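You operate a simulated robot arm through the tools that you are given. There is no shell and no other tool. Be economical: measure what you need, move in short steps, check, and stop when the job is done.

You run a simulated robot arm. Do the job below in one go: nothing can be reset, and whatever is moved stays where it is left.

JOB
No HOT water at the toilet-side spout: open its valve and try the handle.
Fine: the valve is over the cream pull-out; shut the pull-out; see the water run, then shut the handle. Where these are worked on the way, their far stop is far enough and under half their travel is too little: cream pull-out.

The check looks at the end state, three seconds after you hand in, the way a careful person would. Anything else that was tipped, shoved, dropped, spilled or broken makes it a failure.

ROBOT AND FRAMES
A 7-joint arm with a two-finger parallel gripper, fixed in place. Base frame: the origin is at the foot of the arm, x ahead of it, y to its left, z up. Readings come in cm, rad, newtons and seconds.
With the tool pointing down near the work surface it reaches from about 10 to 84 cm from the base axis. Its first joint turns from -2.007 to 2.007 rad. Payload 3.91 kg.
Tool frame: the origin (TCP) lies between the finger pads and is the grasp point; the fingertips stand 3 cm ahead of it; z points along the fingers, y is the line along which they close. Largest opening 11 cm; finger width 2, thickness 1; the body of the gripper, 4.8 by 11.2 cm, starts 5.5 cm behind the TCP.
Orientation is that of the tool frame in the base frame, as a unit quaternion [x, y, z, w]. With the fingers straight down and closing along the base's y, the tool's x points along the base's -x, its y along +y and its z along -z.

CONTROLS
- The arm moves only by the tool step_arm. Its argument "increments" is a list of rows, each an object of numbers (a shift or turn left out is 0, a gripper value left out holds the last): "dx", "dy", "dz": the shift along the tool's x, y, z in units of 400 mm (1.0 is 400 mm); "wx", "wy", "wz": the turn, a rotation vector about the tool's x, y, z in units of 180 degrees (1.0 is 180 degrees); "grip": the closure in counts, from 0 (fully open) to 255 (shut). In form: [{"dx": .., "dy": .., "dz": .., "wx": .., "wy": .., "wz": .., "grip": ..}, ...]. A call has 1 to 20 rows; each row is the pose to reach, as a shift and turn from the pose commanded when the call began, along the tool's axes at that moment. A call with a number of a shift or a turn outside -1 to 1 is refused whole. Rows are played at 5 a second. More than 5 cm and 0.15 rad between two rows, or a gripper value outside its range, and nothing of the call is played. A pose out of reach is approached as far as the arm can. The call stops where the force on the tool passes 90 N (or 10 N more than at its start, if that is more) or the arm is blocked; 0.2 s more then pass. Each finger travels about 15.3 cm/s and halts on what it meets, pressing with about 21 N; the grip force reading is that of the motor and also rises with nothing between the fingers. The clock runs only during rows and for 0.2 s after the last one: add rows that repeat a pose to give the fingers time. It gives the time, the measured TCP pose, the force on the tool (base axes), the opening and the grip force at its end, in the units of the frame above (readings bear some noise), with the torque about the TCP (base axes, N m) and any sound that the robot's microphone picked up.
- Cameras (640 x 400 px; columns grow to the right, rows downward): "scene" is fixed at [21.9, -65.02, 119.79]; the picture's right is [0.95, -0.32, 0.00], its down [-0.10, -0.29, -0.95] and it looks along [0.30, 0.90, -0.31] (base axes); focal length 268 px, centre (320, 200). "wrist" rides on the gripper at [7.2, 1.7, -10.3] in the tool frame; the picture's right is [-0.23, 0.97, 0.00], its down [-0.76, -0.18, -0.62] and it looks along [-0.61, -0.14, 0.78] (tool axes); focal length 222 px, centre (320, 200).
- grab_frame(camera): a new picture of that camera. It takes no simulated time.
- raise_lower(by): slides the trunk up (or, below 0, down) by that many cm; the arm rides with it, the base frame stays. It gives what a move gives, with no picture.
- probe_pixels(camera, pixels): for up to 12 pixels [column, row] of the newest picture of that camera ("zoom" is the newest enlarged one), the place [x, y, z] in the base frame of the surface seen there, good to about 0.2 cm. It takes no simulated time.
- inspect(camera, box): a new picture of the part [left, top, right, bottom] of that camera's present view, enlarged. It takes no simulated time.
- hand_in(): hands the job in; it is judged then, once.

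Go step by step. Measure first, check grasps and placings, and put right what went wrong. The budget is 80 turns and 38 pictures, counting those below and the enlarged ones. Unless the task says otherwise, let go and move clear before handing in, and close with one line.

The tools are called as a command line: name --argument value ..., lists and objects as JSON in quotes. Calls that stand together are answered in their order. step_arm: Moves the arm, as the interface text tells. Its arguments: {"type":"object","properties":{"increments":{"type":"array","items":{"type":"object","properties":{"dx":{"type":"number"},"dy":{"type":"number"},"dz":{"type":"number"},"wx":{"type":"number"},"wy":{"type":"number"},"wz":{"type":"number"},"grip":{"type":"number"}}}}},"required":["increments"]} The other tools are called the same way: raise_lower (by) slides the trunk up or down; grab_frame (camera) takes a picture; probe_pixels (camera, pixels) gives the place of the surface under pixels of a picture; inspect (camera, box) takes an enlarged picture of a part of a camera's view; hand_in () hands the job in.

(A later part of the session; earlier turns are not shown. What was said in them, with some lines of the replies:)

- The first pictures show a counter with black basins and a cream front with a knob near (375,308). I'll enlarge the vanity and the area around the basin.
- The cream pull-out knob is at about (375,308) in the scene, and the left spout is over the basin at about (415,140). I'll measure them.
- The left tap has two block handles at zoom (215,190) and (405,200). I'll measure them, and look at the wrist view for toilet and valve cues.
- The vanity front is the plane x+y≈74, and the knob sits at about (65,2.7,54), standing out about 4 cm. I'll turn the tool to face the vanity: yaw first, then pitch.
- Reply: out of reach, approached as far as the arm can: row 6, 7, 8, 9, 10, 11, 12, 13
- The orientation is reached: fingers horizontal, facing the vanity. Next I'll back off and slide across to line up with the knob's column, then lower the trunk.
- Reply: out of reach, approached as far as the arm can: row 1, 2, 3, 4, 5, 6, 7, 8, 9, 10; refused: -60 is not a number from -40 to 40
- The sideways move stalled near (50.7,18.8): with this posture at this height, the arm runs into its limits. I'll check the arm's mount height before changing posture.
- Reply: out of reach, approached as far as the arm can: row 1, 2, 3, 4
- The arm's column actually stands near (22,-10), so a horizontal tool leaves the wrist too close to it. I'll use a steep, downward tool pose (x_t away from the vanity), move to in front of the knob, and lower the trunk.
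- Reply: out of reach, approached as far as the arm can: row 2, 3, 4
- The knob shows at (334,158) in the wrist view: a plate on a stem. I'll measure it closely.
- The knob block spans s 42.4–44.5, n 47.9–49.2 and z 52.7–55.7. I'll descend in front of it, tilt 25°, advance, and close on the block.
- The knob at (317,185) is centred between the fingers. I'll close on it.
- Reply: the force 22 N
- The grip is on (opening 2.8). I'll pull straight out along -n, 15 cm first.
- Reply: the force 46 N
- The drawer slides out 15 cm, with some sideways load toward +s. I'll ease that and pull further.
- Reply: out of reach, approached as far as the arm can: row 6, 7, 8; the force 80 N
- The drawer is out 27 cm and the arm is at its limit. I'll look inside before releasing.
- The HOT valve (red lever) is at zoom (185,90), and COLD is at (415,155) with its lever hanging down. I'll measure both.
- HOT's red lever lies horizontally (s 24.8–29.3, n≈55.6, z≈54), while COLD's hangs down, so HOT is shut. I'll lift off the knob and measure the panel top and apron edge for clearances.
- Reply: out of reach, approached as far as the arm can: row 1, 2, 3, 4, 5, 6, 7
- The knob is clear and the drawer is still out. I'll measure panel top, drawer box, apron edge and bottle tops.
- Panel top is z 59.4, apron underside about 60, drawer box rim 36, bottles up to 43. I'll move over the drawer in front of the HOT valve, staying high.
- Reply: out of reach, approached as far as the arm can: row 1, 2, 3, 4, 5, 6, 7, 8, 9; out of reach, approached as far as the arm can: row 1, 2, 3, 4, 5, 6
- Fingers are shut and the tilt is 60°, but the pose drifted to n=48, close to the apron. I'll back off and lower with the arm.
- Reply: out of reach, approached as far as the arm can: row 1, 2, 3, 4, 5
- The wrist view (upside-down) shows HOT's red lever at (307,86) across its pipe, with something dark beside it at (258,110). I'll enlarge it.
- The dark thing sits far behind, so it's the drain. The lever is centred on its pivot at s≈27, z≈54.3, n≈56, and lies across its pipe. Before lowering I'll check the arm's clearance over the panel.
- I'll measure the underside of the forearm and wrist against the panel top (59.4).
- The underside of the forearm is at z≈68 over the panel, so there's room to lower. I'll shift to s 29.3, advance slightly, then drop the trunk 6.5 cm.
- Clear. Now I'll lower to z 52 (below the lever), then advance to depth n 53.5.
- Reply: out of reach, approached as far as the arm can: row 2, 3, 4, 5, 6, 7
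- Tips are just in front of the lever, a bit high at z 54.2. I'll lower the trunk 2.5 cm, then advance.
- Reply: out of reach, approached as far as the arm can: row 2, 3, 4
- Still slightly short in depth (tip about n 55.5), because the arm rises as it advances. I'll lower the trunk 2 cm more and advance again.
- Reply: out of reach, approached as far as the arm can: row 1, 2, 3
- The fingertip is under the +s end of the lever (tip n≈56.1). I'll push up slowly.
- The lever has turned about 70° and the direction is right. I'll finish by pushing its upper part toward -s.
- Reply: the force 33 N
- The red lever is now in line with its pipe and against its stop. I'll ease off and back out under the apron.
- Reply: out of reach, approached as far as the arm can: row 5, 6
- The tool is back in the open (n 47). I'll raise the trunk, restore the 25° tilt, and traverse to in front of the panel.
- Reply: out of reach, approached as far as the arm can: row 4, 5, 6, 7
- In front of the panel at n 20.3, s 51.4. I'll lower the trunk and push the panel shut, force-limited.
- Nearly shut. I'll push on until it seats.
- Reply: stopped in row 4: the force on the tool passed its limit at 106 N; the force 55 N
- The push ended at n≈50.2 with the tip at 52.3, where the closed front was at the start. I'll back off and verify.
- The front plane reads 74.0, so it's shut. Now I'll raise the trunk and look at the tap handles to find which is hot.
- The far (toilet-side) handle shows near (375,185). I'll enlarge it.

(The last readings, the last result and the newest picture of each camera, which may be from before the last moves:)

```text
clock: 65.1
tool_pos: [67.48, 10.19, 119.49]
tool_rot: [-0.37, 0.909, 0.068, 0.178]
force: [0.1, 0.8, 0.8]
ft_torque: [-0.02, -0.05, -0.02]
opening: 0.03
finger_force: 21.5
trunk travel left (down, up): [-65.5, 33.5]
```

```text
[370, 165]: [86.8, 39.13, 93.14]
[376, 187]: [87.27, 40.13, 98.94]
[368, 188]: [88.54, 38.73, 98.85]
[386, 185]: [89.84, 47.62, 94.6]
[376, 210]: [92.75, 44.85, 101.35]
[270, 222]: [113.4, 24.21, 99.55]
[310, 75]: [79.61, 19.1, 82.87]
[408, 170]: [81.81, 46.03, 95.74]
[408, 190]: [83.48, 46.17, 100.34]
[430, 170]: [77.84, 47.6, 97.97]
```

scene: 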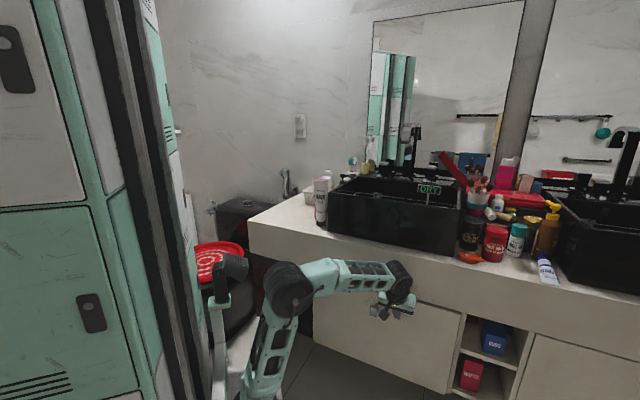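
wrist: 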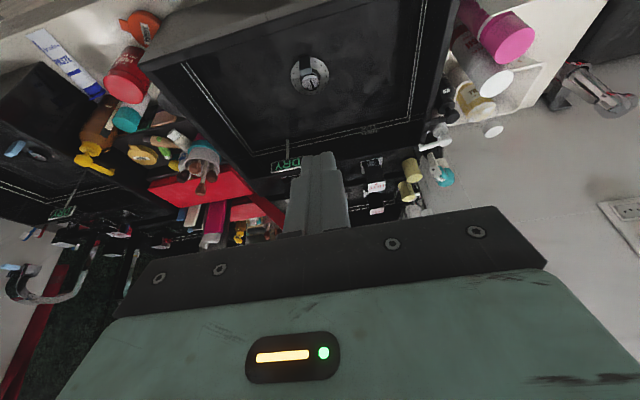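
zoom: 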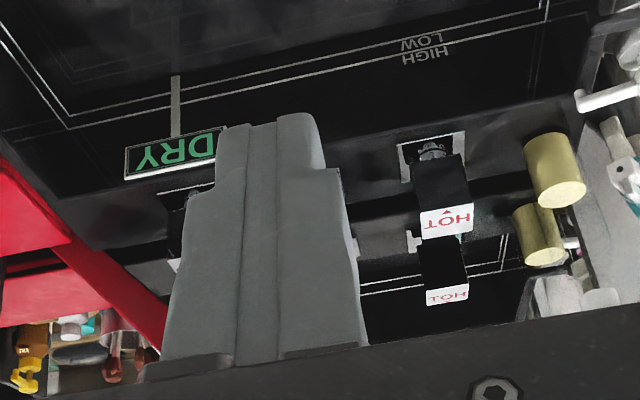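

The toilet-side handle is marked HOT on top, a block on a stem. I'll measure its top plate and base corners.

probe_pixels --camera "zoom" --pixels '[[424, 215], [468, 207], [472, 226], [428, 234], [415, 172], [462, 158], [402, 148], [460, 134], [433, 150], [412, 178], [460, 236], [445, 190]]'

inspect --camera "scene" --box '[375, 152, 415, 182]'

```text
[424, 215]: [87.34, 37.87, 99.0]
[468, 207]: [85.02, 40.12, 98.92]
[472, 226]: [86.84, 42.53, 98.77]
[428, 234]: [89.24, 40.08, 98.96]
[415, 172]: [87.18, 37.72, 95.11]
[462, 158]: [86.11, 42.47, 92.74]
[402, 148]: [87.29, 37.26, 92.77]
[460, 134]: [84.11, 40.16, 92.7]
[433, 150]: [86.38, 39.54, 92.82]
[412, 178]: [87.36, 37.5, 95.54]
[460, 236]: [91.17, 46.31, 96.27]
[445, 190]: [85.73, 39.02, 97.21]
```

```text
13.33 times, centred on (395, 167) of scene
```

zoom: 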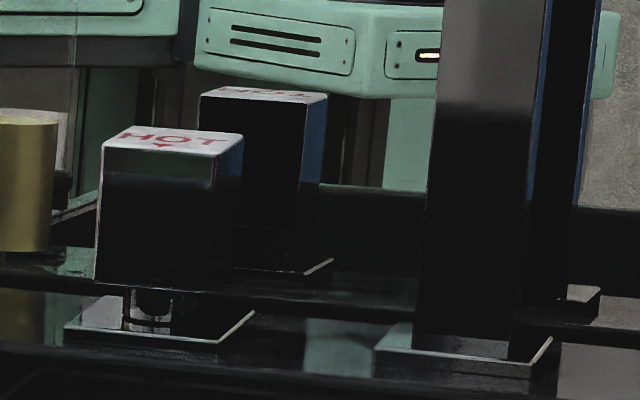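

HOT block: centre n 90.0, s 33.2, about 3.2 cm square, z 94.5–99, turning about a vertical stem. I'll make the tool vertical, open to about 6 cm, and move above it.

step_arm --increments '[{"wx": -0.001, "wy": 0.04, "wz": -0.001, "grip": 116}, {"wx": -0.002, "wy": 0.08, "wz": -0.003, "grip": 116}, {"wx": -0.0035, "wy": 0.1225, "wz": -0.004, "grip": 116}, {"wx": -0.0035, "wy": 0.1225, "wz": -0.004, "grip": 116}]'

step_arm --increments '[{"dy": 0.09}, {"dy": 0.1825}, {"dy": 0.1825, "dx": -0.1}, {"dy": 0.1825, "dx": -0.2}, {"dy": 0.1825, "dx": -0.3}, {"dy": 0.1825, "dx": -0.4}, {"dy": 0.1825, "dx": -0.5}, {"dy": 0.1825, "dx": -0.6}, {"dy": 0.1825, "dx": -0.7}, {"dy": 0.1825, "dx": -0.8}, {"dy": 0.1825, "dx": -0.875}, {"dy": 0.1825, "dx": -0.875}]'

```text
clock: 66.1
tool_pos: [67.45, 10.14, 119.51]
tool_rot: [-0.381, 0.924, -0.001, -0.003]
force: [0.4, -0.5, -0.4]
ft_torque: [0.0, -0.02, 0.01]
opening: 6.01
finger_force: 0.1
trunk travel left (down, up): [-65.5, 33.5]
```

```text
clock: 68.7
tool_pos: [73.34, 29.13, 117.51]
tool_rot: [-0.382, 0.924, -0.001, -0.002]
force: [0.0, 0.6, -0.6]
ft_torque: [0.06, 0.01, 0.01]
opening: 6.01
finger_force: 0.0
out of reach, approached as far as the arm can: row 7, 8, 9, 10, 11, 12
trunk travel left (down, up): [-65.5, 33.5]
```

The vertical pose runs out of reach at n 72.5, so I'll tilt about 50° and work the block with closed fingertips. First step: stand just in front of its +s half.

step_arm --increments '[{"wy": -0.046, "grip": 255}, {"wy": -0.092, "grip": 255}, {"wy": -0.138, "grip": 255}, {"wy": -0.184, "grip": 255}, {"wy": -0.23, "grip": 255}, {"wy": -0.278, "grip": 255}, {"wy": -0.278, "grip": 255}]'

step_arm --increments '[{"dy": -0.04, "dx": 0.03, "dz": 0.08}, {"dy": -0.08, "dx": 0.06, "dz": 0.17}, {"dy": -0.0975, "dx": 0.09, "dz": 0.26}, {"dy": -0.0975, "dx": 0.12, "dz": 0.35}, {"dy": -0.0975, "dx": 0.15, "dz": 0.44}, {"dy": -0.0975, "dx": 0.17, "dz": 0.48}, {"dy": -0.0975, "dx": 0.17, "dz": 0.48}]'

```text
clock: 70.3
tool_pos: [73.52, 29.03, 117.55]
tool_rot: [-0.346, 0.839, 0.16, 0.389]
force: [0.5, -0.2, 0.4]
ft_torque: [0.0, -0.01, -0.03]
opening: 0.0
finger_force: 21.1
trunk travel left (down, up): [-65.5, 33.5]
```

```text
clock: 71.9
tool_pos: [83.53, 33.52, 100.02]
tool_rot: [-0.347, 0.838, 0.161, 0.39]
force: [-0.3, -0.3, -1.0]
ft_torque: [0.07, 0.02, 0.0]
opening: 0.0
finger_force: 20.7
trunk travel left (down, up): [-65.5, 33.5]
```

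Reached n 82.8, s 35.4, z 100. I'll check the geometry in the wrist view.

inspect --camera "wrist" --box '[220, 70, 460, 220]'

probe_pixels --camera "zoom" --pixels '[[320, 190], [350, 190], [400, 200], [420, 180], [440, 220], [300, 200]]'

```text
2.67 times, centred on (340, 145) of wrist
```

zoom: 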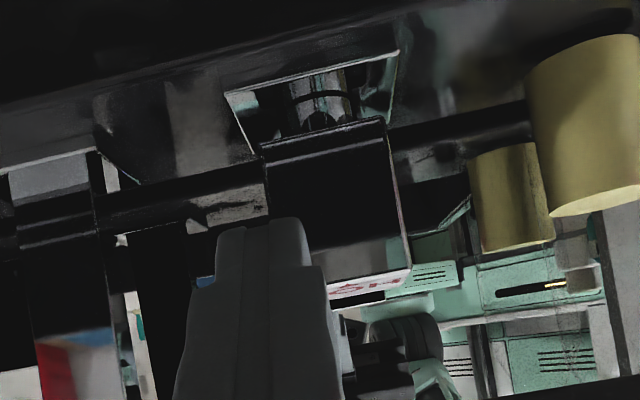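

```text
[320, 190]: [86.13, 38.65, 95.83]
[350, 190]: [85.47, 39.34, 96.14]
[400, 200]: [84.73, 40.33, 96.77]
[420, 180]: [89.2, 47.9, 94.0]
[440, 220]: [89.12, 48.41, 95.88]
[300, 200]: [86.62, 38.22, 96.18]
```

The block front face is at n 88.25. I'll lower slightly and push gently on its +s half.

step_arm --increments '[{"dx": 0.034, "dz": 0.029}, {"dx": 0.014, "dz": 0.053}, {"dx": -0.002, "dz": 0.072}, {"dx": -0.01, "dz": 0.082}, {"dx": -0.016, "dz": 0.089}, {"dx": -0.016, "dz": 0.089}]'

inspect --camera "wrist" --box '[220, 70, 460, 220]'

```text
clock: 73.3
tool_pos: [86.02, 35.2, 98.23]
tool_rot: [-0.345, 0.839, 0.158, 0.391]
force: [0.0, -24.8, 1.0]
ft_torque: [-0.3, -0.01, -0.33]
opening: 0.0
finger_force: 21.2
trunk travel left (down, up): [-65.5, 33.5]
```

```text
2.67 times, centred on (340, 145) of wrist
```

zoom: 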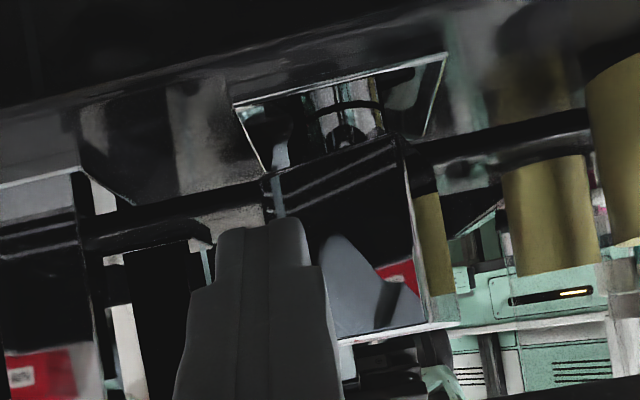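

The block has started turning counter-clockwise (its face is tilted, about 25 N). I'll push 1 cm further and look at the sign and the handle.

step_arm --increments '[{"dx": -0.005, "dz": 0.006, "dy": 0.003}, {"dx": -0.01, "dz": 0.012, "dy": 0.006}, {"dx": -0.016, "dz": 0.0192, "dy": 0.006}, {"dx": -0.016, "dz": 0.0192, "dy": 0.006}]'

inspect --camera "scene" --box '[360, 120, 460, 200]'

```text
clock: 74.3
tool_pos: [87.05, 35.6, 98.33]
tool_rot: [-0.341, 0.84, 0.155, 0.393]
force: [20.3, -37.2, -3.3]
ft_torque: [-0.56, -0.22, -1.07]
opening: 0.02
finger_force: 20.5
trunk travel left (down, up): [-65.5, 33.5]
```

```text
5.00 times, centred on (410, 160) of scene
```

zoom: 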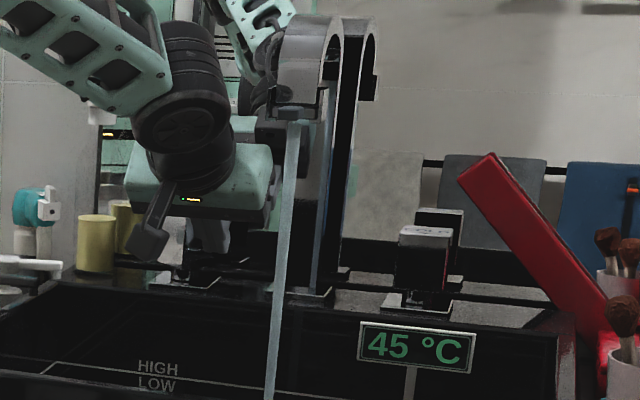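

Water is running at 45 °C. I'll back off, move to the other half, and push the block back to its shut position.

step_arm --increments '[{"dx": 0.038, "dz": -0.045}, {"dx": 0.0755, "dz": -0.09}, {"dx": 0.0755, "dz": -0.09, "dy": 0.04}, {"dx": 0.0755, "dz": -0.09, "dy": 0.078}, {"dx": 0.055, "dz": -0.066, "dy": 0.078}, {"dx": 0.04, "dz": -0.048, "dy": 0.078}, {"dx": 0.028, "dz": -0.034, "dy": 0.078}, {"dx": 0.02, "dz": -0.024, "dy": 0.078}, {"dx": 0.016, "dz": -0.0192, "dy": 0.078}, {"dx": 0.016, "dz": -0.0192, "dy": 0.078}]'

inspect --camera "scene" --box '[360, 120, 460, 200]'

```text
clock: 76.4
tool_pos: [82.84, 37.72, 98.18]
tool_rot: [-0.35, 0.839, 0.161, 0.385]
force: [-63.6, -51.6, 24.9]
ft_torque: [-0.17, 0.18, 0.18]
opening: 0.0
finger_force: 21.0
trunk travel left (down, up): [-65.5, 33.5]
stopped in row 10: the force on the tool passed its limit at 94 N (the readings are from after the stop); the commanded pose is now the measured one
```

```text
5.00 times, centred on (410, 160) of scene
```

zoom: 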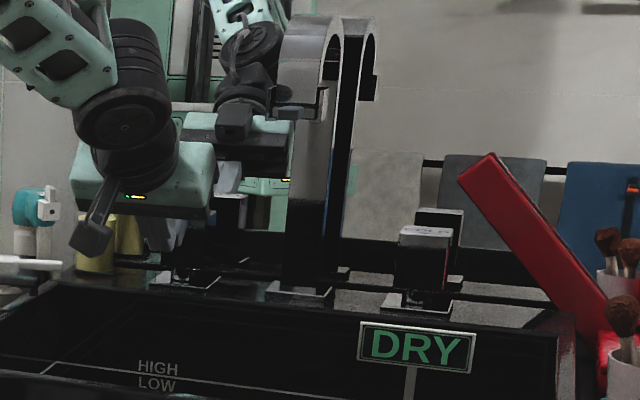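

The sign reads DRY, the jet is gone, and the block is flush at its stop. I'll back off and rise clear.

step_arm --increments '[{"dx": 0.04, "dz": -0.048}, {"dx": 0.08, "dz": -0.096}, {"dx": 0.045, "dz": -0.17}, {"dx": 0.01, "dz": -0.25}, {"dx": -0.03, "dz": -0.33}, {"dx": -0.06, "dz": -0.41}, {"dx": -0.094, "dz": -0.47}, {"dx": -0.094, "dz": -0.47}]'

grab_frame --camera "scene"

inspect --camera "scene" --box '[340, 120, 480, 220]'

```text
clock: 78.2
tool_pos: [75.03, 29.67, 112.96]
tool_rot: [-0.349, 0.839, 0.16, 0.385]
force: [-0.4, 0.0, 0.3]
ft_torque: [-0.02, -0.01, 0.0]
opening: 0.0
finger_force: 20.7
trunk travel left (down, up): [-65.5, 33.5]
```

```text
3 pictures are left
```

scene: 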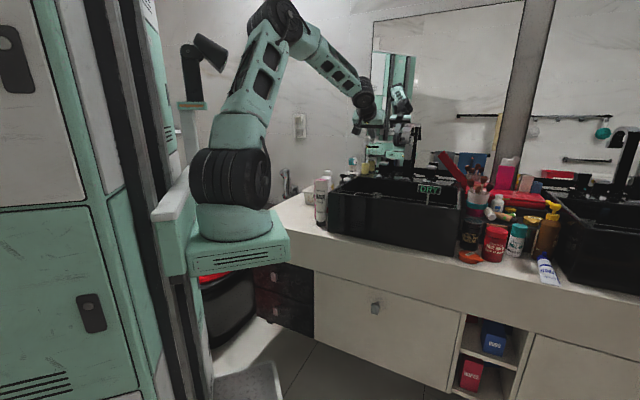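

```text
4.00 times, centred on (410, 170) of scene
```

zoom: 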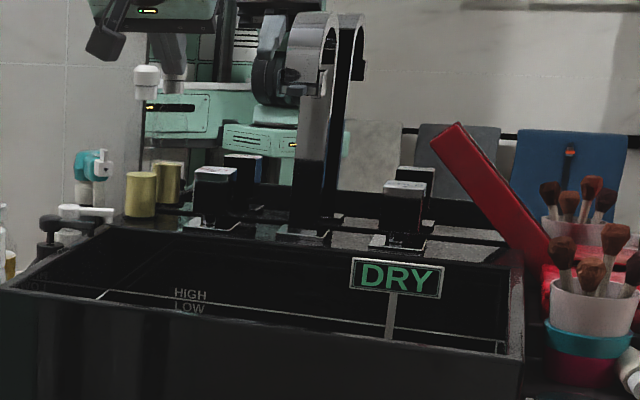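

The sign reads DRY, the HOT handle is back at its starting pose (zoom (215,195)), and the cream pull-out is flush. Nothing else has moved and the arm is clear, so I'm handing in.

hand_in

```text
The job is handed in.
```

The HOT valve over the cream pull-out is open and the pull-out is shut. The toilet-side spout ran at 45 °C when I tried the handle, and the handle is shut again.
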